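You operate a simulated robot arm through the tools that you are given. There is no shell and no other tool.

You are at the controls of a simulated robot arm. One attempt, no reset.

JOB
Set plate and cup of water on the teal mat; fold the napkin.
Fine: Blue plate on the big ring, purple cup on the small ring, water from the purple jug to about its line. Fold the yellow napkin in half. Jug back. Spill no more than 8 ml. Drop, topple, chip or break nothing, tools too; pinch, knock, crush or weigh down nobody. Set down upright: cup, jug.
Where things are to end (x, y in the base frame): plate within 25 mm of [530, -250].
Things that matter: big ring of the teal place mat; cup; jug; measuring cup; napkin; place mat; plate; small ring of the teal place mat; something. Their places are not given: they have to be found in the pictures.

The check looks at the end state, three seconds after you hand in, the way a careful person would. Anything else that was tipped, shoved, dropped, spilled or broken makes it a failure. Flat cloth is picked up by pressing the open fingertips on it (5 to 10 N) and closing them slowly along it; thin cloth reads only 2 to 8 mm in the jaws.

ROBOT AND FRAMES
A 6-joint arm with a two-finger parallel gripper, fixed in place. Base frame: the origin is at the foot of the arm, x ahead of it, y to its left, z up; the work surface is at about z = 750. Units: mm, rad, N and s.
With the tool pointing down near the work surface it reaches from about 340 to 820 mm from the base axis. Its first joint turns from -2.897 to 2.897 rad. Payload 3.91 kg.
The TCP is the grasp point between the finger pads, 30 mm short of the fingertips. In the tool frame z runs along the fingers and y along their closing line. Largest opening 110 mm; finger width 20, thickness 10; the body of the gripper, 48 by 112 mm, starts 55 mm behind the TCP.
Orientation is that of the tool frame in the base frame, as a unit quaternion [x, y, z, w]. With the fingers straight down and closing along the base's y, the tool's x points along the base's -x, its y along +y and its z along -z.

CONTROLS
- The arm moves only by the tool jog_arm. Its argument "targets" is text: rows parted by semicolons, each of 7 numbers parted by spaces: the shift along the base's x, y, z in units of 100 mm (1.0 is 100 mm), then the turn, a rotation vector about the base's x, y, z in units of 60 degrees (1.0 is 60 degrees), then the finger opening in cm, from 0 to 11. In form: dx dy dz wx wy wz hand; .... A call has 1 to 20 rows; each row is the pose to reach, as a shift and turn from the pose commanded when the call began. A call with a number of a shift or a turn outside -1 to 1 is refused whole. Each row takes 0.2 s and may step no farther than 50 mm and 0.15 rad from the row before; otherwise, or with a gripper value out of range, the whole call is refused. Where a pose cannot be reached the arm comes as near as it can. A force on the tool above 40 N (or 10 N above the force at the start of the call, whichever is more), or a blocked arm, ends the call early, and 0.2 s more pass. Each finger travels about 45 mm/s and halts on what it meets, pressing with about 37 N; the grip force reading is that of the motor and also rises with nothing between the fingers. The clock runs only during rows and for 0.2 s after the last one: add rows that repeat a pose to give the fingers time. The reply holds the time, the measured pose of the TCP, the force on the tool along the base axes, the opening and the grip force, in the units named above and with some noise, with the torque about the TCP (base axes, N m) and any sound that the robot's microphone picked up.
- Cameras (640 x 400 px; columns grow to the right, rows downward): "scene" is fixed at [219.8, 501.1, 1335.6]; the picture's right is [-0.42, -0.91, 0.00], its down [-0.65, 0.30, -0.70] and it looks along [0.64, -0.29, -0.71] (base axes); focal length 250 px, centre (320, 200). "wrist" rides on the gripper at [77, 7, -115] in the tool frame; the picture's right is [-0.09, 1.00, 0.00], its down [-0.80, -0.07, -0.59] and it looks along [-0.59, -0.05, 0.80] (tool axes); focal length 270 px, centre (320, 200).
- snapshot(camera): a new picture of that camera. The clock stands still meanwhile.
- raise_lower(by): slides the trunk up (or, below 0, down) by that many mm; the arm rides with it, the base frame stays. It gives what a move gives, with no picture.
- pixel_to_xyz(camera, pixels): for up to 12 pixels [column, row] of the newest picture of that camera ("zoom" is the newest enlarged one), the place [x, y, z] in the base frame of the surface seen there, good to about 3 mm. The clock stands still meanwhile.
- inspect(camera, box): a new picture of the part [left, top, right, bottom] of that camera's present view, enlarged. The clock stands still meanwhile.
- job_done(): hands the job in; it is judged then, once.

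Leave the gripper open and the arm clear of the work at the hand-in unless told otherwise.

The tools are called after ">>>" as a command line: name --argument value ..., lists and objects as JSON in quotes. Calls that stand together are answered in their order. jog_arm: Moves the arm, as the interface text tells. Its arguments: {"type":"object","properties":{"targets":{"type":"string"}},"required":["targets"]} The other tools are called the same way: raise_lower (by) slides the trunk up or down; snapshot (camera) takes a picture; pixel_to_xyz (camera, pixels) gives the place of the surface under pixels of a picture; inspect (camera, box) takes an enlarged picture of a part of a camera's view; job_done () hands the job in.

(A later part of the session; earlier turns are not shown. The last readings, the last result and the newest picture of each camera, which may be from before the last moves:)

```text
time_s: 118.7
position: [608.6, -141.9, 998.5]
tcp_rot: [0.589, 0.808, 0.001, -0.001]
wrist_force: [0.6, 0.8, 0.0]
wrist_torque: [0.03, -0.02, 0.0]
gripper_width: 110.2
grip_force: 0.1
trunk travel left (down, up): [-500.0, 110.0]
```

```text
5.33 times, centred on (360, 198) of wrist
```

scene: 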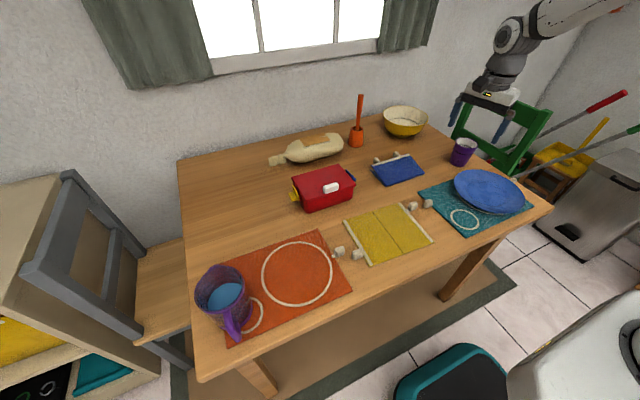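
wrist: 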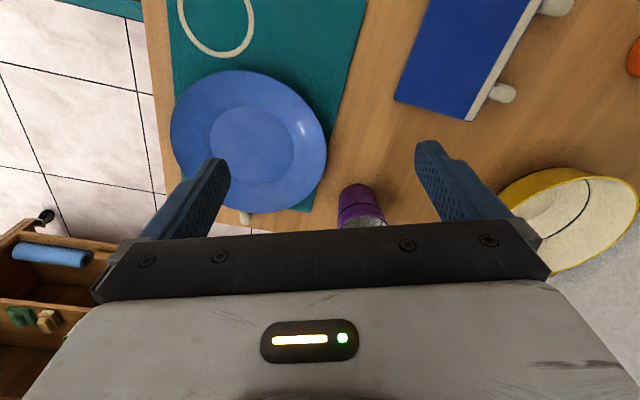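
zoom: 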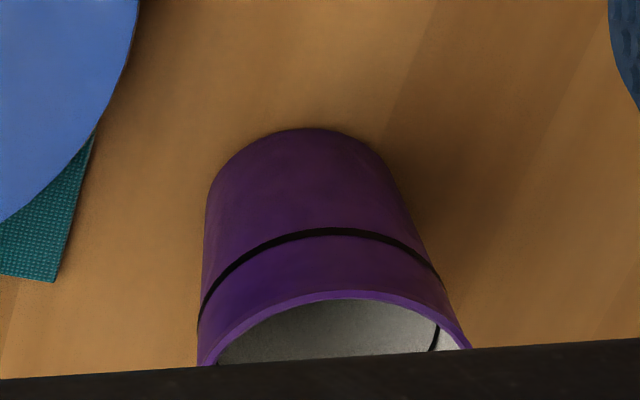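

>>> inspect --camera "scene" --box '[440, 130, 490, 175]'

>>> pixel_to_xyz --camera "zoom" --pixels '[[240, 92], [290, 68], [360, 74], [415, 103], [436, 140], [410, 164], [340, 163], [280, 138], [300, 217], [390, 213], [250, 323], [315, 320]]'

```text
8.89 times, centred on (465, 152) of scene
```

zoom: 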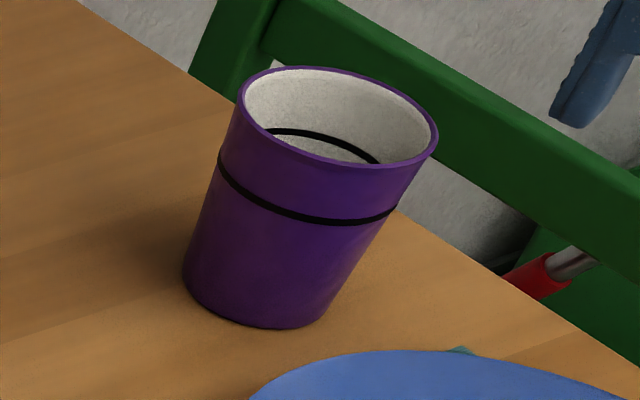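

```text
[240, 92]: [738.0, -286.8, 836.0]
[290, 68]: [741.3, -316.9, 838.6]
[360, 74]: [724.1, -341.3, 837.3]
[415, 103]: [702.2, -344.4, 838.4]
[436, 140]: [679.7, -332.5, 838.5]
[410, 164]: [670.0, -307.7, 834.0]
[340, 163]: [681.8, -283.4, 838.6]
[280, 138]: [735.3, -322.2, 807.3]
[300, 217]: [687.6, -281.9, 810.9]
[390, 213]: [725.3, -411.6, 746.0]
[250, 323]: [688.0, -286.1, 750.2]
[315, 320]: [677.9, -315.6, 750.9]
```

The cup rim centre is (706,-309.5), radius 36, rim z=838, line at z≈810. I move above it.

>>> jog_arm --targets "0.12 -0.21 0 0 0 0 11; 0.24 -0.42 0 0 0 0 11; 0.36 -0.63 0 0 0 0 11; 0.49 -0.84 0 0 0 0 11"

>>> jog_arm --targets "0.12 -0.21 0 0 0 0 11; 0.24 -0.42 0 0 0 0 11; 0.36 -0.63 0 0 0 0 11; 0.484 -0.835 0 0 0 0 11; 0.484 -0.835 0 0 0 0 11"

>>> snapshot --camera "scene"

```text
time_s: 119.7
position: [658.9, -227.7, 1001.2]
tcp_rot: [0.588, 0.809, 0.001, -0.001]
wrist_force: [-0.9, 0.1, 1.0]
wrist_torque: [0.0, 0.01, -0.02]
gripper_width: 110.1
grip_force: 0.0
trunk travel left (down, up): [-500.0, 110.0]
```

```text
time_s: 120.9
position: [706.5, -310.6, 999.7]
tcp_rot: [0.588, 0.809, 0.001, 0.0]
wrist_force: [-1.3, -0.9, 0.9]
wrist_torque: [0.01, 0.02, 0.03]
gripper_width: 109.9
grip_force: 0.2
trunk travel left (down, up): [-500.0, 110.0]
```

```text
taken
```

scene: 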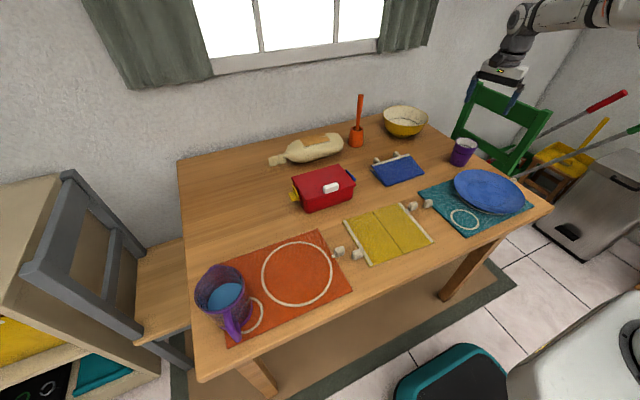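

I descend 100 mm and then 15 mm more, still above the rim, and check alignment.

>>> jog_arm --targets "0 0 -0.25 0 0 0 11; 0 0 -0.5 0 0 0 11; 0 0 -0.75 0 0 0 11; 0 0 -1.0 0 0 0 11"

>>> jog_arm --targets "0 0 -0.1 0 0 0 11; 0 0 -0.15 0 0 0 11; 0 0 -0.15 0 0 0 11"

>>> inspect --camera "scene" --box '[420, 90, 540, 180]'

>>> snapshot --camera "wrist"

```text
time_s: 121.9
position: [705.7, -309.1, 897.4]
tcp_rot: [0.588, 0.809, 0.001, -0.001]
wrist_force: [-0.1, -0.4, 0.3]
wrist_torque: [0.0, 0.03, 0.01]
gripper_width: 109.8
grip_force: 0.1
trunk travel left (down, up): [-500.0, 110.0]
```

```text
time_s: 122.7
position: [706.7, -311.1, 882.8]
tcp_rot: [0.588, 0.809, 0.002, 0.0]
wrist_force: [-0.3, -0.2, -0.7]
wrist_torque: [0.01, -0.02, 0.0]
gripper_width: 109.9
grip_force: 0.1
trunk travel left (down, up): [-500.0, 110.0]
```

```text
4.44 times, centred on (480, 135) of scene
```

zoom: 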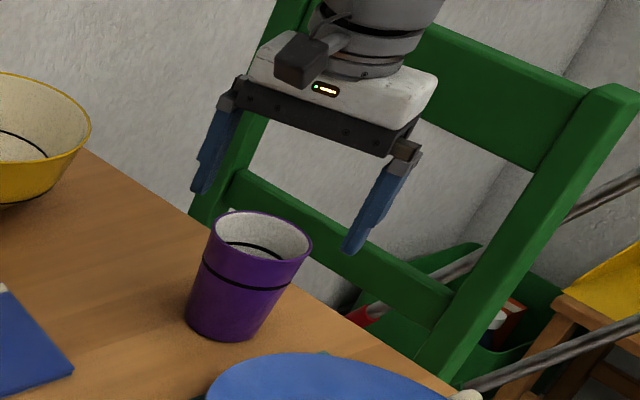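

```text
taken
```

wrist: 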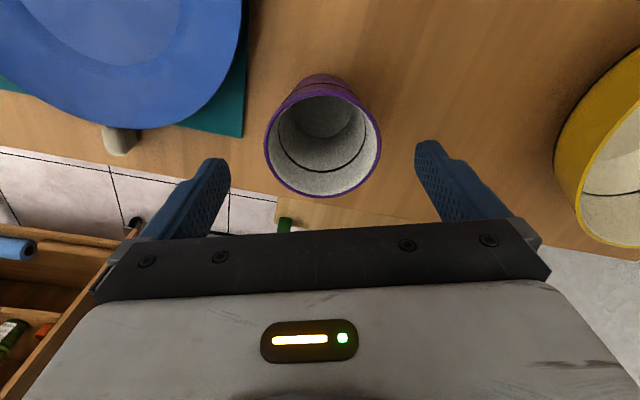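

The cup rim is centred at (322,145), where the TCP projects. I descend 75 mm around the cup.

>>> jog_arm --targets "0 0 -0.15 0 0 0 11; 0 0 -0.3 0 0 0 11; 0 0 -0.45 0 0 0 11; 0 0 -0.6 0 0 0 11; 0 0 -0.7 0 0 0 11; 0 0 -0.75 0 0 0 11; 0 0 -0.75 0 0 0 11"

>>> inspect --camera "scene" --box '[420, 100, 540, 190]'

```text
time_s: 124.3
position: [705.9, -309.5, 807.9]
tcp_rot: [0.588, 0.809, 0.002, -0.001]
wrist_force: [0.3, 0.2, 1.1]
wrist_torque: [-0.01, -0.01, 0.01]
gripper_width: 110.1
grip_force: 0.1
trunk travel left (down, up): [-500.0, 110.0]
```

```text
4.44 times, centred on (480, 145) of scene
```

zoom: 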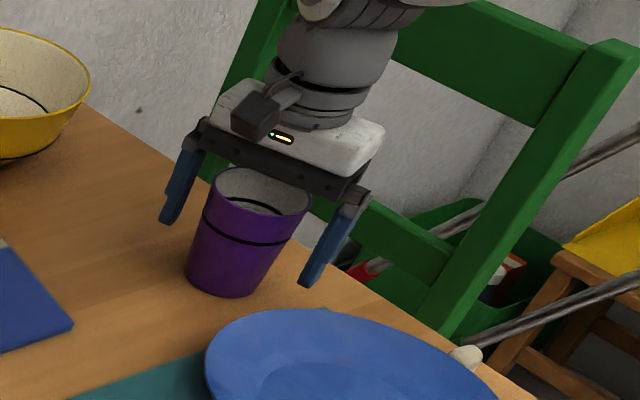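

The fingers straddle the cup. Closing slowly.

>>> jog_arm --targets "0 0 0 0 0 0 10; 0 0 0 0 0 0 9; 0 0 0 0 0 0 8.4; 0 0 0 0 0 0 7.9; 0 0 0 0 0 0 7.5; 0 0 0 0 0 0 7.2; 0 0 0 0 0 0 7.0; 0 0 0 0 0 0 6.8; 0 0 0 0 0 0 6.6"

```text
time_s: 126.3
position: [707.1, -310.4, 809.8]
tcp_rot: [0.588, 0.809, 0.001, 0.0]
wrist_force: [0.3, -0.5, -0.2]
wrist_torque: [-0.05, 0.06, 0.03]
gripper_width: 73.8
grip_force: 36.8
trunk travel left (down, up): [-500.0, 110.0]
```

The cup is held at 73.8 mm, 37 N. I lift slowly 30 mm.

>>> jog_arm --targets "0 0 0.03 0 0 0 6.4; 0 0 0.08 0 0 0 6.4; 0 0 0.15 0 0 0 6.4; 0 0 0.22 0 0 0 6.4; 0 0 0.3 0 0 0 6.4; 0 0 0.3 0 0 0 6.4"

>>> inspect --camera "scene" --box '[420, 90, 540, 180]'

```text
time_s: 127.7
position: [707.2, -310.0, 836.7]
tcp_rot: [0.588, 0.809, 0.001, 0.0]
wrist_force: [-0.9, -0.1, 0.3]
wrist_torque: [-0.01, 0.0, -0.03]
gripper_width: 74.0
grip_force: 37.3
trunk travel left (down, up): [-500.0, 110.0]
```

```text
4.44 times, centred on (480, 135) of scene
```

zoom: 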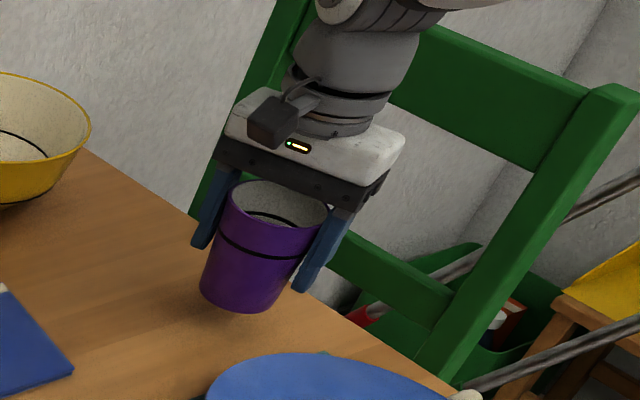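

The cup hangs upright. I lift 80 mm more and carry it to above the small ring (482,-102).

>>> jog_arm --targets "0 0 0.15 0 0 0 6.4; 0 0 0.3 0 0 0 6.4; 0 0 0.45 0 0 0 6.4; 0 0 0.6 0 0 0 6.4; 0 0 0.8 0 0 0 6.4"

>>> jog_arm --targets "-0.12 0.11 0 0 0 0 6.4; -0.25 0.23 0 0 0 0 6.4; -0.38 0.35 0 0 0 0 6.4; -0.5 0.46 0 0 0 0 6.4; -0.63 0.58 0 0 0 0 6.4; -0.75 0.69 0 0 0 0 6.4"

>>> jog_arm --targets "-0.12 0.11 0 0 0 0 6.4; -0.25 0.23 0 0 0 0 6.4; -0.38 0.35 0 0 0 0 6.4; -0.5 0.46 0 0 0 0 6.4; -0.63 0.58 0 0 0 0 6.4; -0.75 0.69 0 0 0 0 6.4"

>>> jog_arm --targets "-0.12 0.11 0 0 0 0 6.4; -0.25 0.23 0 0 0 0 6.4; -0.38 0.35 0 0 0 0 6.4; -0.5 0.46 0 0 0 0 6.4; -0.63 0.58 0 0 0 0 6.4; -0.745 0.7 0 0 0 0 6.4; -0.745 0.7 0 0 0 0 6.4"

>>> snapshot --camera "scene"

>>> snapshot --camera "wrist"

```text
time_s: 128.9
position: [706.8, -310.4, 917.1]
tcp_rot: [0.589, 0.808, 0.001, -0.001]
wrist_force: [-0.5, -0.1, 0.1]
wrist_torque: [-0.01, -0.03, -0.01]
gripper_width: 73.6
grip_force: 36.9
trunk travel left (down, up): [-500.0, 110.0]
```

```text
time_s: 130.3
position: [631.2, -240.0, 917.3]
tcp_rot: [0.587, 0.809, 0.002, -0.001]
wrist_force: [0.2, -0.5, -1.0]
wrist_torque: [-0.01, 0.01, 0.02]
gripper_width: 73.7
grip_force: 37.1
trunk travel left (down, up): [-500.0, 110.0]
```

```text
time_s: 131.7
position: [555.2, -172.8, 918.3]
tcp_rot: [0.587, 0.809, 0.001, -0.001]
wrist_force: [-0.2, 0.9, 1.0]
wrist_torque: [0.02, -0.02, 0.02]
gripper_width: 73.4
grip_force: 37.3
trunk travel left (down, up): [-500.0, 110.0]
```

```text
time_s: 133.3
position: [480.9, -103.6, 917.9]
tcp_rot: [0.587, 0.81, 0.001, 0.0]
wrist_force: [-0.5, -0.2, -0.5]
wrist_torque: [0.04, 0.02, -0.03]
gripper_width: 73.4
grip_force: 36.4
trunk travel left (down, up): [-500.0, 110.0]
```

```text
taken
```

scene: 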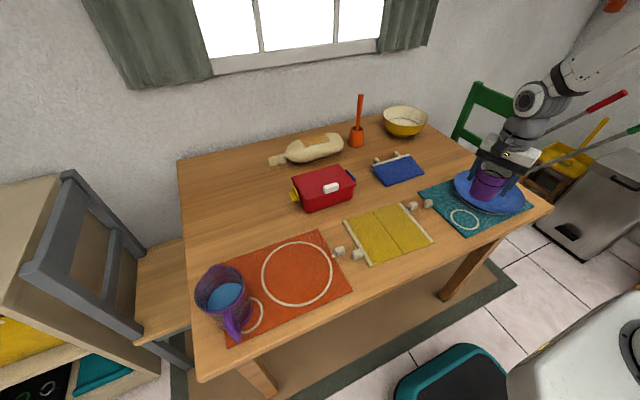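

```text
taken
```

wrist: 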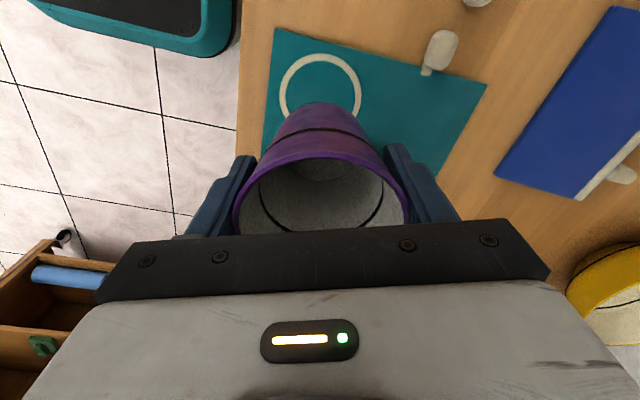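

The cup is above the ring. I lower 95 mm with a small trim, then feel for contact.

>>> jog_arm --targets "0.01 0.02 -0.15 0 0 0 6.4; 0.01 0.02 -0.3 0 0 0 6.4; 0.01 0.02 -0.45 0 0 0 6.4; 0.01 0.02 -0.6 0 0 0 6.4; 0.01 0.02 -0.75 0 0 0 6.4; 0.01 0.02 -0.87 0 0 0 6.4; 0.01 0.02 -0.95 0 0 0 6.4; 0.01 0.02 -0.95 0 0 0 6.4"

>>> inspect --camera "scene" --box '[410, 150, 550, 250]'

>>> snapshot --camera "wrist"

```text
time_s: 135.1
position: [482.0, -100.4, 823.0]
tcp_rot: [0.588, 0.809, 0.001, 0.0]
wrist_force: [0.0, 1.1, -0.9]
wrist_torque: [0.01, 0.01, 0.0]
gripper_width: 73.1
grip_force: 36.7
trunk travel left (down, up): [-500.0, 110.0]
```

```text
4.00 times, centred on (480, 200) of scene
```

zoom: 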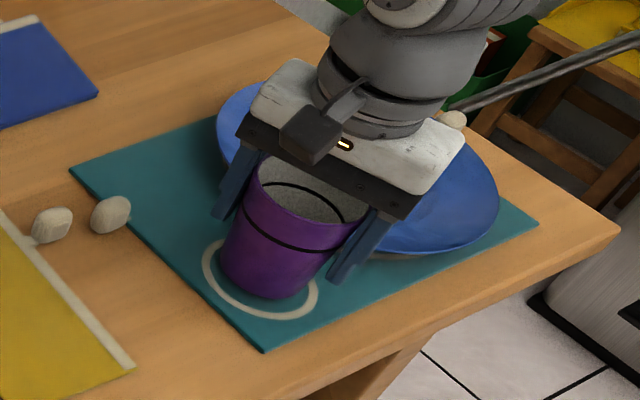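

```text
taken
```

wrist: 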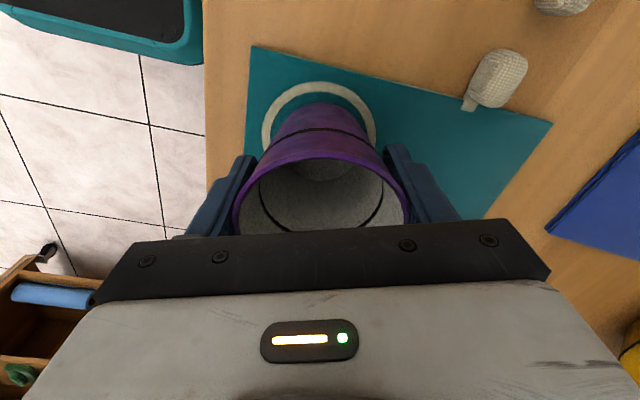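

Well centred over the ring. I lower 8 mm, then 2 mm at a time.

>>> jog_arm --targets "0 0 -0.03 0 0 0 6.4; 0 0 -0.06 0 0 0 6.4; 0 0 -0.09 0 0 0 6.4; 0 0 -0.09 0 0 0 6.4"

>>> jog_arm --targets "0 0 -0.01 0 0 0 6.4; 0 0 -0.02 0 0 0 6.4; 0 0 -0.02 0 0 0 6.4"

>>> jog_arm --targets "0 0 -0.01 0 0 0 6.4; 0 0 -0.02 0 0 0 6.4; 0 0 -0.02 0 0 0 6.4"

```text
time_s: 136.1
position: [484.4, -99.5, 813.4]
tcp_rot: [0.587, 0.809, 0.001, 0.0]
wrist_force: [-0.3, -1.3, 4.6]
wrist_torque: [-0.08, 0.08, 0.02]
gripper_width: 73.2
grip_force: 37.1
trunk travel left (down, up): [-500.0, 110.0]
```

```text
time_s: 136.9
position: [484.0, -99.4, 813.1]
tcp_rot: [0.588, 0.809, 0.002, 0.0]
wrist_force: [1.5, 1.0, 22.1]
wrist_torque: [-0.03, 0.11, 0.23]
gripper_width: 72.7
grip_force: 36.5
trunk travel left (down, up): [-500.0, 110.0]
```

```text
time_s: 137.7
position: [481.5, -99.4, 810.7]
tcp_rot: [0.588, 0.809, 0.001, -0.001]
wrist_force: [1.0, -1.8, 21.1]
wrist_torque: [0.12, 0.25, 0.01]
gripper_width: 71.3
grip_force: 37.3
trunk travel left (down, up): [-500.0, 110.0]
```

Contact was made early (about 21 N now). I ease up 2 mm and open the fingers gently.

>>> jog_arm --targets "0 0 0.01 0 0 0 6.4; 0 0 0.02 0 0 0 6.8; 0 0 0.02 0 0 0 7.2; 0 0 0.02 0 0 0 7.4; 0 0 0.02 0 0 0 7.6; 0 0 0.02 0 0 0 8.0; 0 0 0.02 0 0 0 8.6; 0 0 0.02 0 0 0 9.4; 0 0 0.02 0 0 0 10; 0 0 0.02 0 0 0 10"

>>> inspect --camera "scene" --box '[410, 150, 550, 250]'

>>> snapshot --camera "wrist"

```text
time_s: 139.9
position: [482.8, -100.4, 812.0]
tcp_rot: [0.588, 0.809, 0.001, 0.0]
wrist_force: [-0.4, -0.4, -0.7]
wrist_torque: [-0.02, -0.01, 0.0]
gripper_width: 100.2
grip_force: 0.1
trunk travel left (down, up): [-500.0, 110.0]
```

```text
4.00 times, centred on (480, 200) of scene
```

zoom: 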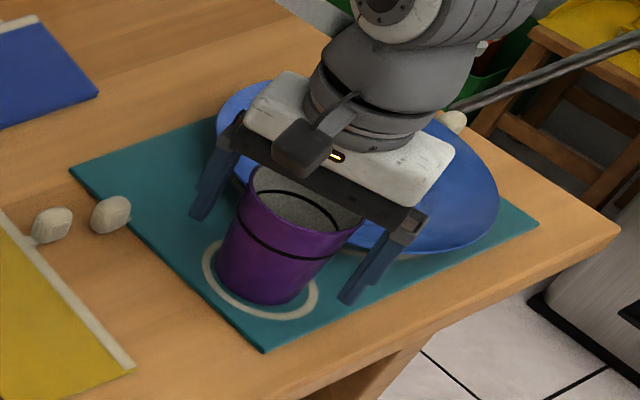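

```text
taken
```

wrist: 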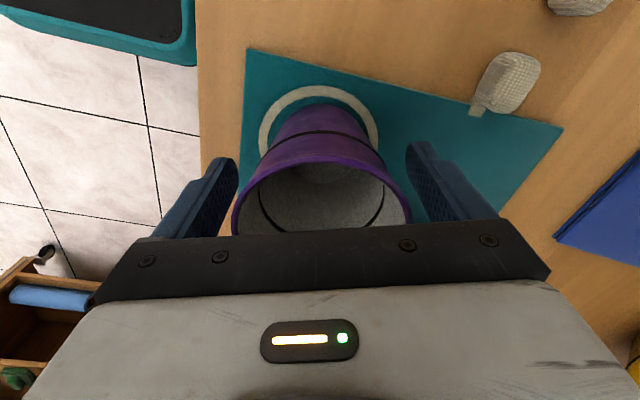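

Released, and the cup stands upright in the ring. I raise the arm straight up 200 mm.

>>> jog_arm --targets "0 0 0.1 0 0 0 10; 0 0 0.25 0 0 0 10; 0 0 0.4 0 0 0 10; 0 0 0.6 0 0 0 10; 0 0 0.8 0 0 0 11; 0 0 1.0 0 0 0 11"

>>> jog_arm --targets "0 0.1 0.25 0 0 0 11; 0 0.25 0.5 0 0 0 11; 0 0.45 0.75 0 0 0 11; 0 0.7 1.0 0 0 0 11; 0 1.0 1.0 0 0 0 11"

>>> snapshot --camera "scene"

>>> inspect --camera "scene" --box '[410, 150, 550, 250]'

```text
time_s: 141.3
position: [483.1, -98.6, 912.5]
tcp_rot: [0.588, 0.809, 0.001, 0.0]
wrist_force: [-0.2, -0.7, 0.0]
wrist_torque: [0.0, 0.02, 0.04]
gripper_width: 109.9
grip_force: 0.0
trunk travel left (down, up): [-500.0, 110.0]
```

```text
time_s: 142.5
position: [483.9, 0.8, 1011.1]
tcp_rot: [0.588, 0.809, 0.001, -0.001]
wrist_force: [-0.5, -0.3, 0.2]
wrist_torque: [0.01, 0.0, -0.02]
gripper_width: 110.0
grip_force: 0.1
trunk travel left (down, up): [-500.0, 110.0]
```

```text
taken
```

scene: 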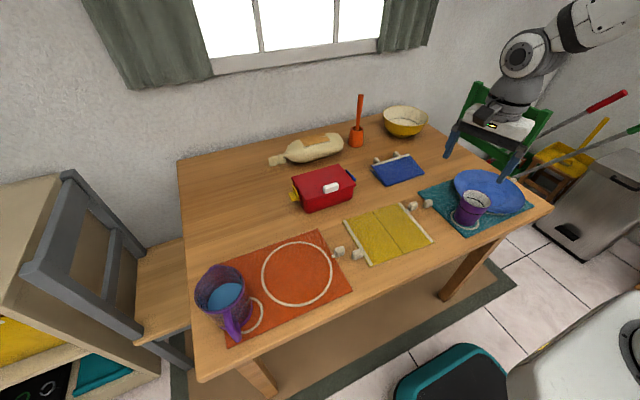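

```text
4.00 times, centred on (480, 200) of scene
```

zoom: 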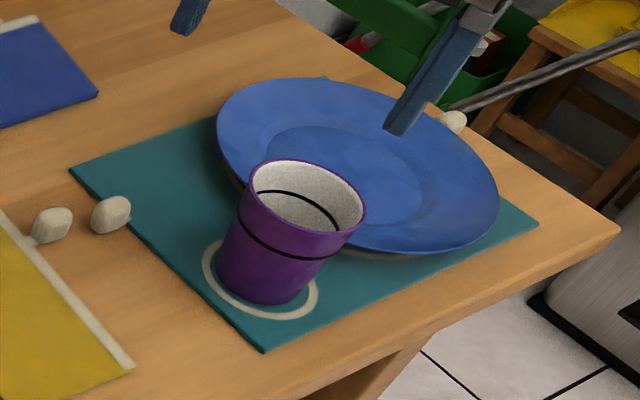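

The cup stands in the small ring and the plate on the big one. Next is the jug. I plan to grip its handle bar with the tool tilted about 25° from vertical towards the jug, so I turn back to a yaw of about +5° while travelling towards +y at height.

>>> jog_arm --targets "-0.02 0.2 0 0 0 0.1284 11; -0.04 0.4 0 0 0 0.2568 11; -0.06 0.6 0 0 0 0.3852 11; -0.08 0.8 0 0 0 0.5136 11; -0.1 1.0 0 0 0 0.642 11"

>>> jog_arm --targets "-0.02 0.2 0 0 0 0.1284 11; -0.04 0.4 0 0 0 0.2568 11; -0.06 0.6 0 0 0 0.3852 11; -0.08 0.8 0 0 0 0.5136 11; -0.1 1.0 0 0 0 0.642 11"

>>> jog_arm --targets "-0.05 0.25 0 0 0 0 10; -0.1 0.5 0 0 0 0 9; -0.15 0.75 0 0 0 0 8; -0.2 1.0 0 0 0 0 7"

>>> jog_arm --targets "-0.05 0.25 0 0 0 0 7; -0.1 0.5 0 0 0 0 7; -0.15 0.75 0 0 0 0 7; -0.2 1.0 0 0 0 0 7"

>>> snapshot --camera "wrist"

```text
time_s: 143.7
position: [472.2, 100.6, 1012.5]
tcp_rot: [0.288, 0.958, 0.0, -0.002]
wrist_force: [-1.0, 0.1, 0.6]
wrist_torque: [0.0, 0.0, -0.02]
gripper_width: 110.1
grip_force: 0.1
trunk travel left (down, up): [-500.0, 110.0]
```

```text
time_s: 144.9
position: [463.3, 196.9, 1014.5]
tcp_rot: [-0.046, 0.999, 0.001, -0.001]
wrist_force: [-0.6, 0.8, -0.6]
wrist_torque: [-0.01, 0.0, -0.03]
gripper_width: 109.9
grip_force: 0.0
trunk travel left (down, up): [-500.0, 110.0]
```

```text
time_s: 145.9
position: [442.0, 300.4, 1013.9]
tcp_rot: [-0.044, 0.999, 0.0, -0.001]
wrist_force: [-0.2, -0.2, 0.0]
wrist_torque: [0.02, 0.03, 0.03]
gripper_width: 70.0
grip_force: 0.0
trunk travel left (down, up): [-500.0, 110.0]
```

```text
time_s: 146.9
position: [423.3, 398.1, 1013.6]
tcp_rot: [-0.044, 0.999, 0.0, -0.001]
wrist_force: [-0.1, 0.4, 0.0]
wrist_torque: [-0.01, -0.01, 0.03]
gripper_width: 70.1
grip_force: 0.1
trunk travel left (down, up): [-500.0, 110.0]
```

```text
taken
```

wrist: 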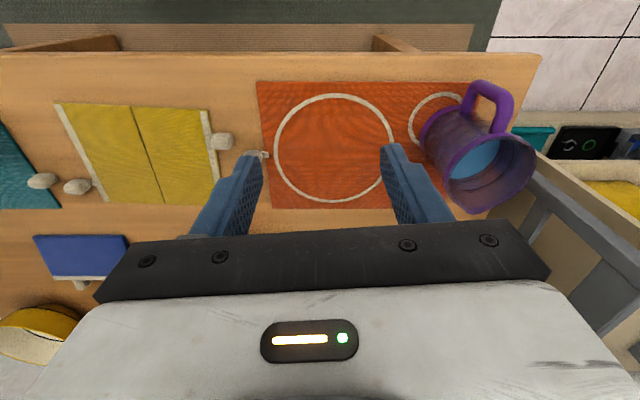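

Yaw 5° reached. I tilt by 25° (fingers pointing ahead and down) and move on towards a standoff above and behind the handle.

>>> jog_arm --targets "-0.05 0.2 0 0.007 -0.083 0 7; -0.1 0.4 0 0.014 -0.166 0 7; -0.15 0.6 0 0.021 -0.249 0 7; -0.2 0.8 0 0.029 -0.332 0 7; -0.25 1.0 0 0.036 -0.415 0 7; -0.25 1.0 0 0.036 -0.415 0 7"

>>> jog_arm --targets "-0.06 0.25 -0.2 0 0 0 7; -0.12 0.5 -0.4 0 0 0 7; -0.18 0.75 -0.6 0 0 0 7; -0.18 0.75 -0.6 0 0 0 7"

>>> snapshot --camera "wrist"

>>> snapshot --camera "scene"

```text
time_s: 148.3
position: [396.9, 499.5, 1012.4]
tcp_rot: [-0.043, 0.976, 0.009, 0.215]
wrist_force: [0.7, -0.2, -0.6]
wrist_torque: [0.01, -0.02, -0.02]
gripper_width: 70.1
grip_force: 0.0
trunk travel left (down, up): [-500.0, 110.0]
```

```text
time_s: 149.3
position: [381.0, 574.2, 953.9]
tcp_rot: [-0.043, 0.976, 0.01, 0.215]
wrist_force: [0.1, 0.7, -0.6]
wrist_torque: [0.0, -0.01, -0.01]
gripper_width: 69.7
grip_force: 0.1
trunk travel left (down, up): [-500.0, 110.0]
```

```text
taken
```

wrist: 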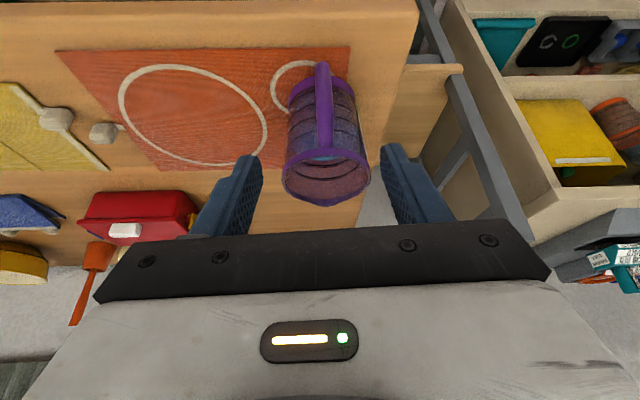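

```text
taken
```

scene: 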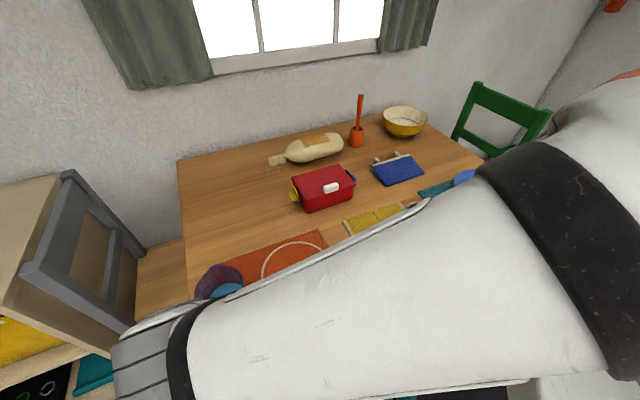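

The wrist camera sees the handle end-on at (323,105). I enlarge and measure it.

>>> inspect --camera "wrist" --box '[260, 40, 400, 220]'

>>> pixel_to_xyz --camera "zoom" --pixels '[[297, 60], [300, 90], [305, 150], [312, 200], [318, 240], [283, 90], [325, 120], [310, 270], [230, 290], [415, 290], [320, 360], [320, 330]]'

```text
2.22 times, centred on (330, 130) of wrist
```

zoom: 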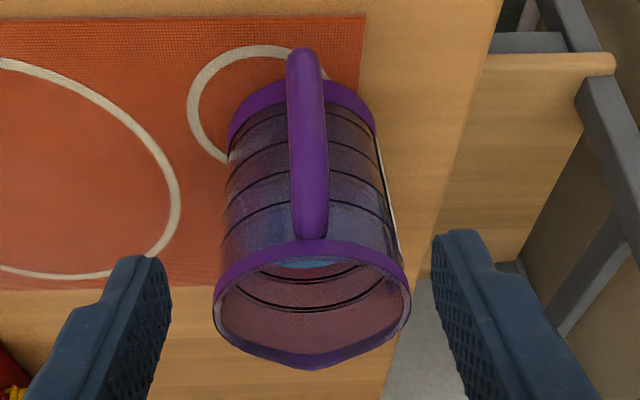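

```text
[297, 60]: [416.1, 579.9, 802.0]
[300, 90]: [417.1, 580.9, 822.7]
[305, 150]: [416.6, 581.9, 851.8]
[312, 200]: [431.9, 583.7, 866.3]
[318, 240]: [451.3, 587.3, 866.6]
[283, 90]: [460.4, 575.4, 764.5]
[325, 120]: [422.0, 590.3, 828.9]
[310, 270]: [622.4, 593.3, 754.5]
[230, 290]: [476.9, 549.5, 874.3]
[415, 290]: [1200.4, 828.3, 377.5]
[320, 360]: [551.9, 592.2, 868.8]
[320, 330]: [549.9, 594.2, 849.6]
```

The handle bar is about 16 mm thick, centred at (424.5, 581.5), z 790–866. I line up with its axis, narrow the fingers to 50 mm, and advance 90 mm along the tool direction.

>>> jog_arm --targets "-0.116 0.022 0 0 0 0 5; 0.01 0.033 -0.271 0 0 0 5; 0.137 0.044 -0.543 0 0 0 5; 0.263 0.055 -0.815 0 0 0 5; 0.263 0.055 -0.815 0 0 0 5"

>>> snapshot --camera "wrist"

>>> inspect --camera "wrist" --box '[220, 60, 440, 240]'

```text
time_s: 150.5
position: [406.6, 579.6, 871.9]
tcp_rot: [-0.043, 0.976, 0.01, 0.215]
wrist_force: [0.0, -0.3, 0.9]
wrist_torque: [0.0, -0.01, 0.0]
gripper_width: 50.5
grip_force: 0.1
trunk travel left (down, up): [-500.0, 110.0]
```

```text
taken
```

wrist: 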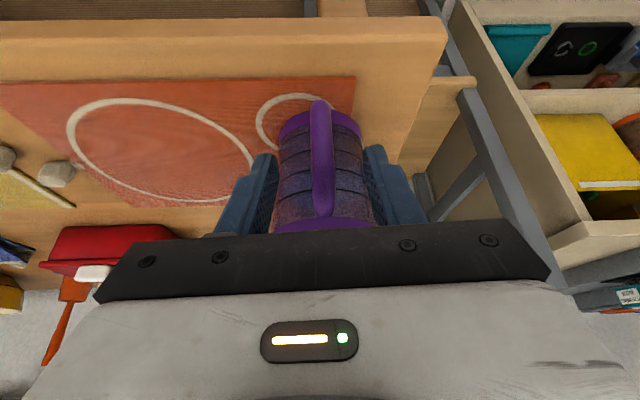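

```text
2.22 times, centred on (330, 150) of wrist
```

zoom: 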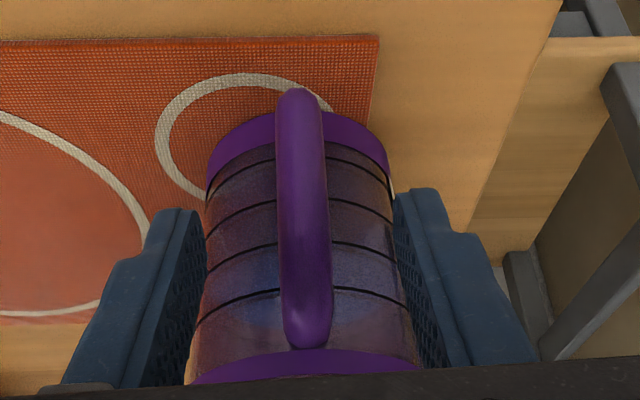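

The handle is centred between the fingers. I advance the last 46 mm, no closing yet.

>>> jog_arm --targets "0.05 0.004 -0.105 0 0 0 5; 0.1 0.009 -0.21 0 0 0 5; 0.15 0.013 -0.315 0 0 0 5; 0.195 0.017 -0.419 0 0 0 5; 0.195 0.017 -0.419 0 0 0 5"

>>> inspect --camera "wrist" --box '[220, 60, 440, 240]'

>>> snapshot --camera "scene"

```text
time_s: 151.7
position: [426.0, 581.9, 830.6]
tcp_rot: [-0.044, 0.975, 0.009, 0.216]
wrist_force: [0.3, 0.3, 0.0]
wrist_torque: [0.02, 0.03, 0.02]
gripper_width: 50.2
grip_force: 0.1
trunk travel left (down, up): [-500.0, 110.0]
```

```text
2.22 times, centred on (330, 150) of wrist
```

zoom: 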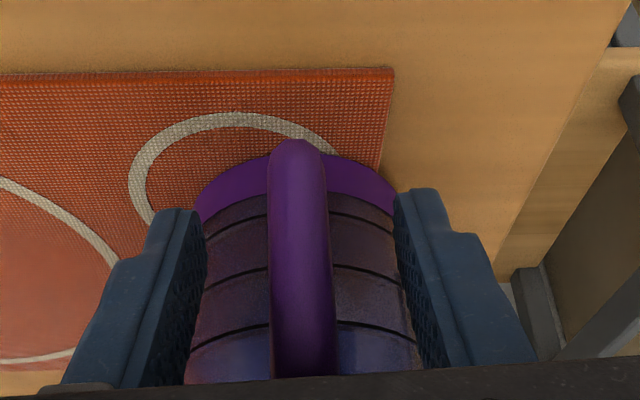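

```text
taken
```

scene: 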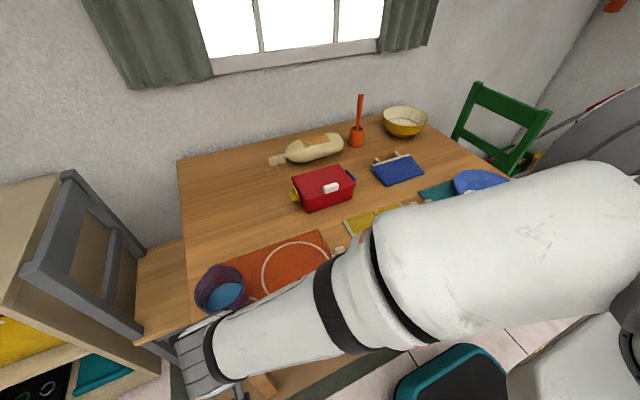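

No forces, handle between the pads. I record the grip pose (426.0, 581.9, 830.6) for returning, and close slowly.

>>> jog_arm --targets "0 0 0 0 0 0 4; 0 0 0 0 0 0 3; 0 0 0 0 0 0 2.4; 0 0 0 0 0 0 2.0; 0 0 0 0 0 0 1.8; 0 0 0 0 0 0 1.6; 0 0 0 0 0 0 1.4; 0 0 0 0 0 0 1.2; 0 0 0 0 0 0 1.0; 0 0 0 0 0 0 0.8"

>>> inspect --camera "wrist" --box '[220, 60, 440, 240]'

```text
time_s: 153.9
position: [425.7, 581.4, 830.0]
tcp_rot: [-0.044, 0.975, 0.01, 0.216]
wrist_force: [-0.5, 0.9, 0.1]
wrist_torque: [0.03, -0.08, 0.04]
gripper_width: 16.7
grip_force: 37.1
trunk travel left (down, up): [-500.0, 110.0]
```

```text
2.22 times, centred on (330, 150) of wrist
```

zoom: 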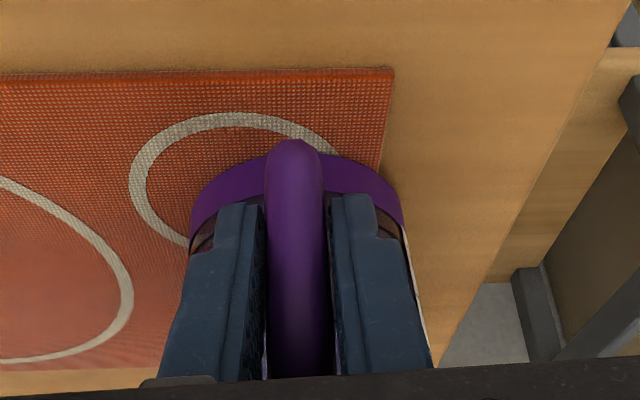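

The handle is gripped (16.7 mm, 37 N). I lift slowly by 10 mm and watch weight and tilt.

>>> jog_arm --targets "0 0 0.01 0 0 0 0.6; 0 0 0.02 0 0 0 0.6; 0 0 0.04 0 0 0 0.6; 0 0 0.06 0 0 0 0.6; 0 0 0.08 0 0 0 0.6; 0 0 0.1 0 0 0 0.6; 0 0 0.1 0 0 0 0.6"

>>> inspect --camera "wrist" --box '[220, 60, 440, 240]'

>>> inspect --camera "scene" --box '[170, 230, 290, 350]'

```text
time_s: 155.5
position: [426.9, 581.9, 838.9]
tcp_rot: [-0.043, 0.976, 0.01, 0.215]
wrist_force: [0.2, 0.0, -3.1]
wrist_torque: [-0.03, 0.24, -0.03]
gripper_width: 16.8
grip_force: 36.7
trunk travel left (down, up): [-500.0, 110.0]
```

```text
2.22 times, centred on (330, 150) of wrist
```

zoom: 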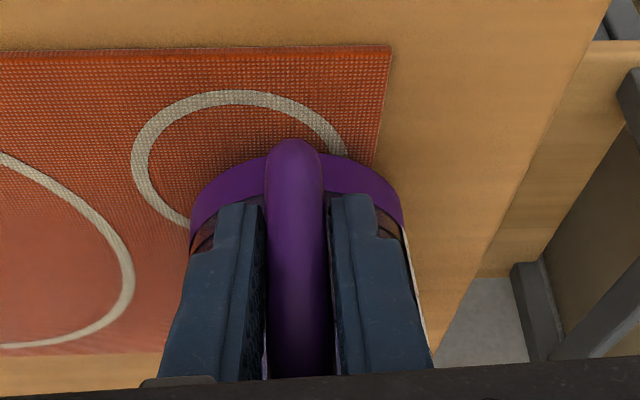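

```text
3.33 times, centred on (230, 290) of scene
```

zoom: 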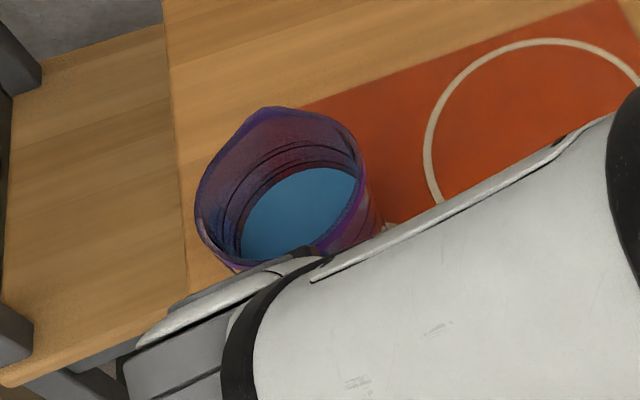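

Held firmly with about 3.1 N of weight. I lift 100 mm smoothly.

>>> jog_arm --targets "0 0 0.03 0 0 0 0.6; 0 0 0.08 0 0 0 0.6; 0 0 0.14 0 0 0 0.6; 0 0 0.2 0 0 0 0.6; 0 0 0.27 0 0 0 0.6; 0 0 0.34 0 0 0 0.6; 0 0 0.41 0 0 0 0.6; 0 0 0.48 0 0 0 0.6; 0 0 0.55 0 0 0 0.6; 0 0 0.62 0 0 0 0.6; 0 0 0.69 0 0 0 0.6; 0 0 0.76 0 0 0 0.6; 0 0 0.83 0 0 0 0.6; 0 0 0.9 0 0 0 0.6; 0 0 0.95 0 0 0 0.6; 0 0 0.98 0 0 0 0.6; 0 0 1.0 0 0 0 0.6"

>>> snapshot --camera "wrist"

>>> inspect --camera "scene" --box '[150, 180, 290, 320]'

```text
time_s: 159.1
position: [425.9, 582.1, 938.4]
tcp_rot: [-0.042, 0.976, 0.01, 0.216]
wrist_force: [0.6, 0.0, -3.9]
wrist_torque: [0.03, 0.21, 0.04]
gripper_width: 16.7
grip_force: 36.7
trunk travel left (down, up): [-500.0, 110.0]
```

```text
taken
```

wrist: 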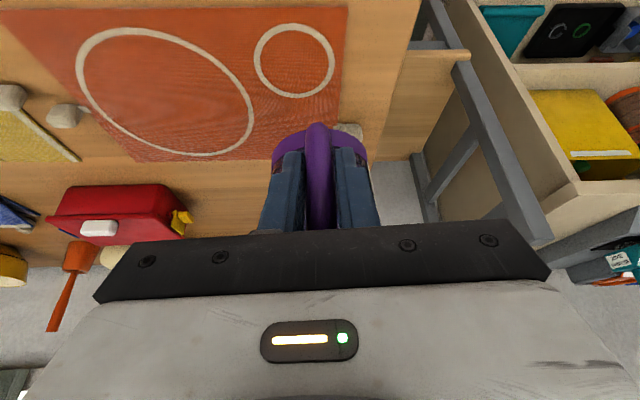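

```text
2.86 times, centred on (220, 250) of scene
```

zoom: 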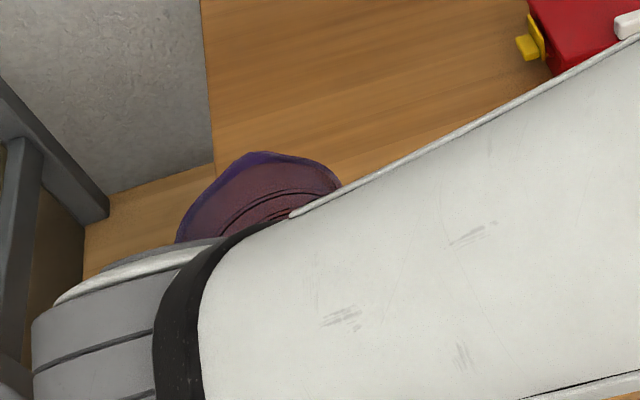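

Now I carry the jug towards the cup: 40 mm higher first, then along -y with a gradual yaw so its spout will point towards the cup (final direction about -60°).

>>> jog_arm --targets "0 0 0.05 0 0 0 0.6; 0 -0.03 0.12 0 0 -0.005 0.6; -0.01 -0.08 0.2 0 0 -0.015 0.6; -0.01 -0.15 0.27 0 0 -0.03 0.6; -0.02 -0.23 0.33 0 0 -0.045 0.6; -0.02 -0.32 0.37 0 0 -0.065 0.6; -0.03 -0.42 0.39 0 0 -0.085 0.6; -0.04 -0.52 0.4 0 0 -0.11 0.6; -0.05 -0.62 0.4 0 0 -0.13 0.6; -0.06 -0.72 0.4 0 0 -0.15 0.6; -0.07 -0.82 0.4 0 0 -0.17 0.6; -0.08 -0.92 0.4 0 0 -0.19 0.6; -0.08 -1.0 0.4 0 0 -0.208 0.6"

>>> jog_arm --targets "-0.01 -0.08 0 0 0 -0.017 0.6; -0.02 -0.17 0 0 0 -0.035 0.6; -0.03 -0.26 0 0 0 -0.054 0.6; -0.03 -0.36 0 0 0 -0.075 0.6; -0.04 -0.46 0 0 0 -0.096 0.6; -0.05 -0.56 0 0 0 -0.116 0.6; -0.06 -0.66 0 0 0 -0.137 0.6; -0.06 -0.76 0 0 0 -0.158 0.6; -0.07 -0.86 0 0 0 -0.179 0.6; -0.07 -0.94 0 0 0 -0.196 0.6; -0.08 -1.0 0 0 0 -0.208 0.6"

>>> snapshot --camera "scene"

>>> snapshot --camera "wrist"

```text
time_s: 161.9
position: [418.3, 482.3, 978.8]
tcp_rot: [0.064, 0.974, -0.014, 0.216]
wrist_force: [0.1, 0.0, -4.1]
wrist_torque: [0.0, 0.23, 0.0]
gripper_width: 16.6
grip_force: 36.5
trunk travel left (down, up): [-500.0, 110.0]
```

```text
time_s: 164.3
position: [410.3, 382.2, 979.2]
tcp_rot: [0.169, 0.962, -0.036, 0.212]
wrist_force: [0.4, -0.4, -4.5]
wrist_torque: [0.07, 0.17, 0.02]
gripper_width: 16.8
grip_force: 37.1
trunk travel left (down, up): [-500.0, 110.0]
```

```text
taken
```

scene: 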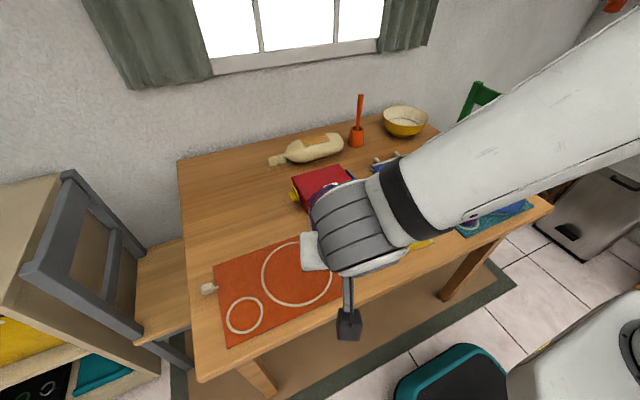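

```text
taken
```

wrist: 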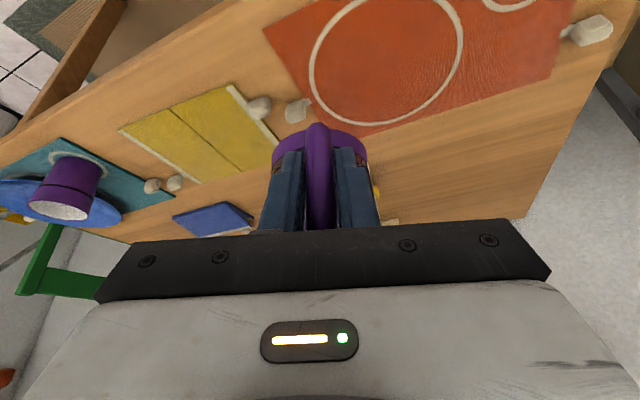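

The jug rides steady. Continuing.

>>> jog_arm --targets "-0.01 -0.08 0 0 0 -0.017 0.6; -0.02 -0.17 0 0 0 -0.035 0.6; -0.03 -0.26 0 0 0 -0.054 0.6; -0.03 -0.36 0 0 0 -0.075 0.6; -0.04 -0.46 0 0 0 -0.096 0.6; -0.05 -0.56 0 0 0 -0.116 0.6; -0.06 -0.66 0 0 0 -0.137 0.6; -0.06 -0.76 0 0 0 -0.158 0.6; -0.07 -0.86 0 0 0 -0.179 0.6; -0.07 -0.94 0 0 0 -0.196 0.6; -0.08 -1.0 0 0 0 -0.208 0.6"

>>> jog_arm --targets "0 -0.08 0 0 0 -0.017 0.6; 0 -0.17 0 0 0 -0.035 0.6; 0 -0.26 0 0 0 -0.054 0.6; 0 -0.36 0 0 0 -0.075 0.6; 0 -0.46 0 0 0 -0.096 0.6; 0 -0.56 0 0 0 -0.116 0.6; 0 -0.66 0 0 0 -0.137 0.6; 0 -0.76 0 0 0 -0.158 0.6; 0 -0.86 0 0 0 -0.179 0.6; 0 -0.94 0 0 0 -0.196 0.6; 0 -1.0 0 0 0 -0.208 0.6"

>>> jog_arm --targets "0 -0.08 0 0 0 -0.017 0.6; 0 -0.17 0 0 0 -0.035 0.6; 0 -0.26 0 0 0 -0.054 0.6; 0 -0.36 0 0 0 -0.075 0.6; 0 -0.46 0 0 0 -0.096 0.6; 0 -0.56 0 0 0 -0.116 0.6; 0 -0.66 0 0 0 -0.137 0.6; 0 -0.76 0 0 0 -0.158 0.6; 0 -0.86 0 0 0 -0.179 0.6; 0 -0.94 0 0 0 -0.196 0.6; 0 -1.0 0 0 0 -0.208 0.6"

>>> snapshot --camera "scene"

>>> snapshot --camera "wrist"

```text
time_s: 166.7
position: [402.4, 281.8, 977.8]
tcp_rot: [0.273, 0.938, -0.06, 0.207]
wrist_force: [0.1, -0.3, -3.1]
wrist_torque: [0.1, 0.19, 0.0]
gripper_width: 16.5
grip_force: 37.6
trunk travel left (down, up): [-500.0, 110.0]
```

```text
time_s: 169.1
position: [403.3, 180.8, 980.2]
tcp_rot: [0.373, 0.903, -0.081, 0.199]
wrist_force: [0.1, -0.1, -3.5]
wrist_torque: [0.14, 0.15, 0.03]
gripper_width: 16.6
grip_force: 36.5
trunk travel left (down, up): [-500.0, 110.0]
```

```text
time_s: 171.5
position: [401.4, 82.8, 978.6]
tcp_rot: [0.469, 0.857, -0.104, 0.189]
wrist_force: [-0.1, -0.3, -3.4]
wrist_torque: [0.24, 0.11, 0.0]
gripper_width: 16.6
grip_force: 37.3
trunk travel left (down, up): [-500.0, 110.0]
```

```text
taken
```

scene: 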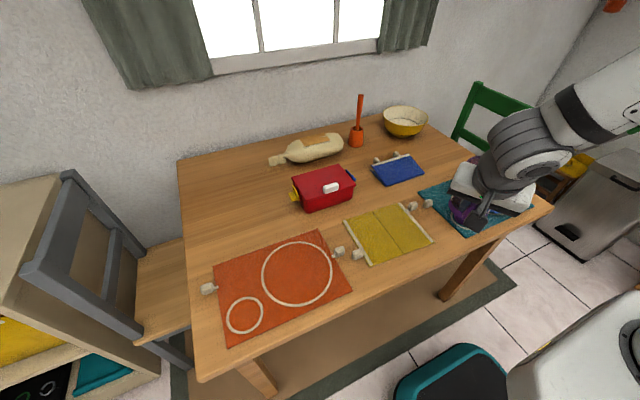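

```text
taken
```

wrist: 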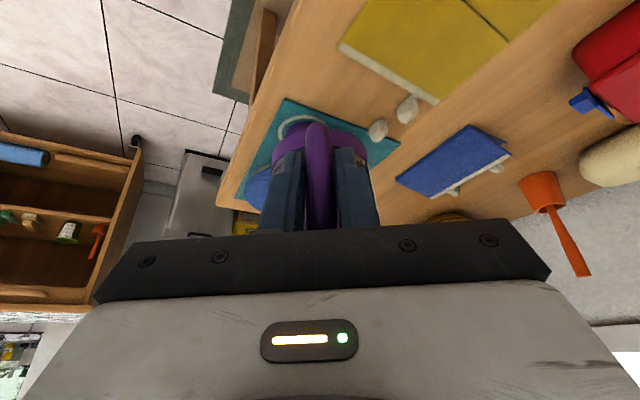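

The gripper now hides the cup from the scene camera. Pouring with the spout pointing nearly along +x will leave the cup in view, so I move outwards to about (460,60,1000) and turn the jug back towards yaw about -5°, keeping it upright and high.

>>> jog_arm --targets "0.04 -0.01 0.03 0 0 0 0.6; 0.1 -0.03 0.06 0 0 0 0.6; 0.17 -0.05 0.09 0 0 0 0.6; 0.25 -0.08 0.12 0 0 0 0.6; 0.33 -0.11 0.15 0 0 0 0.6; 0.41 -0.14 0.17 0 0 0 0.6; 0.49 -0.17 0.19 0 0 0 0.6; 0.55 -0.19 0.2 0 0 0 0.6; 0.6 -0.2 0.2 0 0 0 0.6; 0.6 -0.2 0.2 0 0 0 0.6"

>>> jog_arm --targets "0 0 0 0 0 0.03 0.6; 0 0 0 0 0 0.07 0.6; 0 0 0 0 0 0.12 0.6; 0 0 0 0 0 0.18 0.6; 0 0 0 0 0 0.24 0.6; 0 0 0 0 0 0.3 0.6; 0 0 0 0 0 0.36 0.6; 0 0 0 0 0 0.43 0.6; 0 0 0 0 0 0.5 0.6; 0 0 0 0 0 0.57 0.6; 0 0 0 0 0 0.64 0.6; 0 0 0 0 0 0.71 0.6; 0 0 0 0 0 0.77 0.6; 0 0 0 0 0 0.82 0.6; 0 0 0 0 0 0.86 0.6; 0 0 0 0 0 0.88 0.6; 0 0 0 0 0 0.88 0.6"

>>> snapshot --camera "scene"

>>> snapshot --camera "wrist"

```text
time_s: 173.7
position: [464.5, 63.0, 997.8]
tcp_rot: [0.469, 0.857, -0.103, 0.188]
wrist_force: [0.2, 0.2, -2.7]
wrist_torque: [0.2, 0.13, 0.01]
gripper_width: 16.6
grip_force: 37.2
trunk travel left (down, up): [-500.0, 110.0]
```

```text
time_s: 177.3
position: [461.4, 61.9, 999.2]
tcp_rot: [0.039, 0.976, -0.009, 0.216]
wrist_force: [0.9, 0.0, -3.2]
wrist_torque: [0.0, 0.21, 0.03]
gripper_width: 16.4
grip_force: 37.0
trunk travel left (down, up): [-500.0, 110.0]
```

```text
taken
```

scene: 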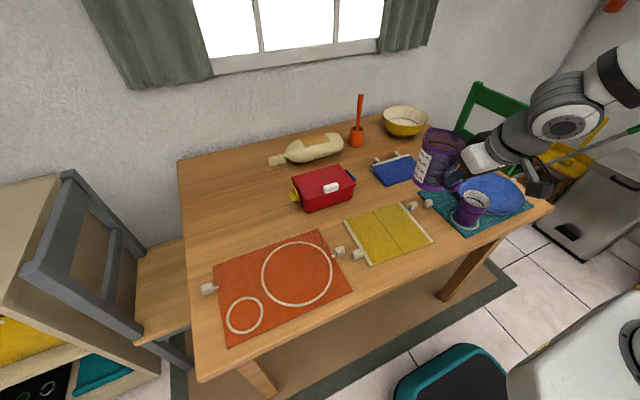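

```text
taken
```

wrist: 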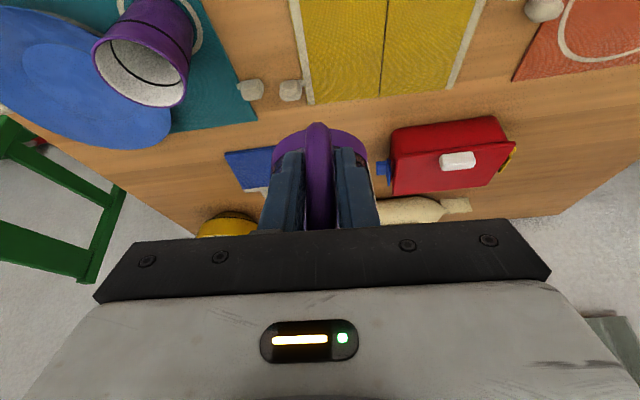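

Now both jug and cup are visible to the scene camera. I enlarge to see whether the jug hangs upright and where its water level is.

>>> inspect --camera "scene" --box '[400, 115, 520, 235]'

```text
3.33 times, centred on (460, 175) of scene
```

zoom: 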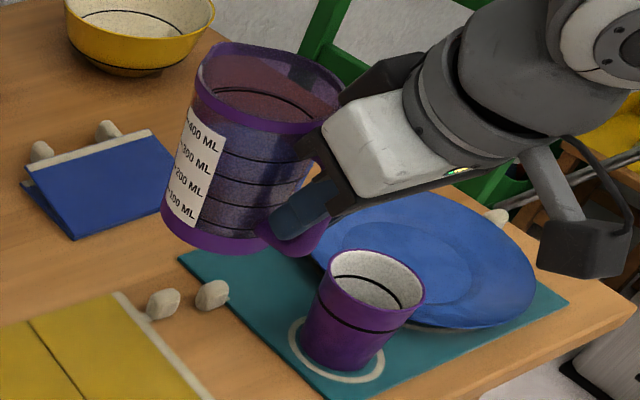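

The jug has a scale of 100–400 ml. I enlarge the jug to read its level.

>>> inspect --camera "scene" --box '[425, 120, 475, 195]'

>>> pixel_to_xyz --camera "zoom" --pixels '[[200, 60], [320, 30], [430, 100], [300, 110], [180, 300], [300, 330], [250, 200], [330, 200], [400, 300], [430, 350]]'

```text
5.33 times, centred on (450, 158) of scene
```

zoom: 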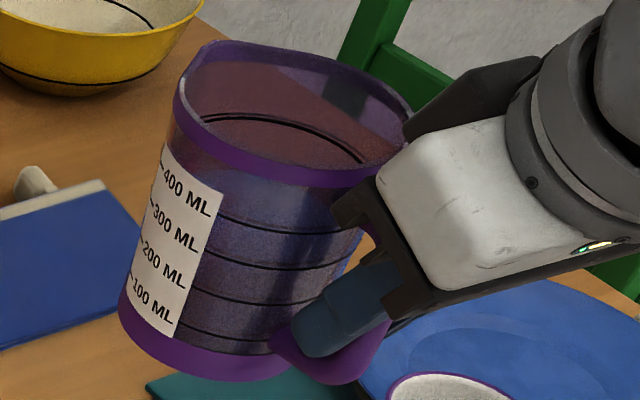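

```text
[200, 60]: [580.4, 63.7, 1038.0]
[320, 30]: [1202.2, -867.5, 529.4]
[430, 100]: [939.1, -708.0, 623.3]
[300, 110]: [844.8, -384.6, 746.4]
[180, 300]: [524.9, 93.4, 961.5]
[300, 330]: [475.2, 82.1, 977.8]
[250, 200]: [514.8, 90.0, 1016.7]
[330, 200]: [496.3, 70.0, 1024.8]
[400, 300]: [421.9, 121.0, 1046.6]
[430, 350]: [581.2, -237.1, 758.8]
```

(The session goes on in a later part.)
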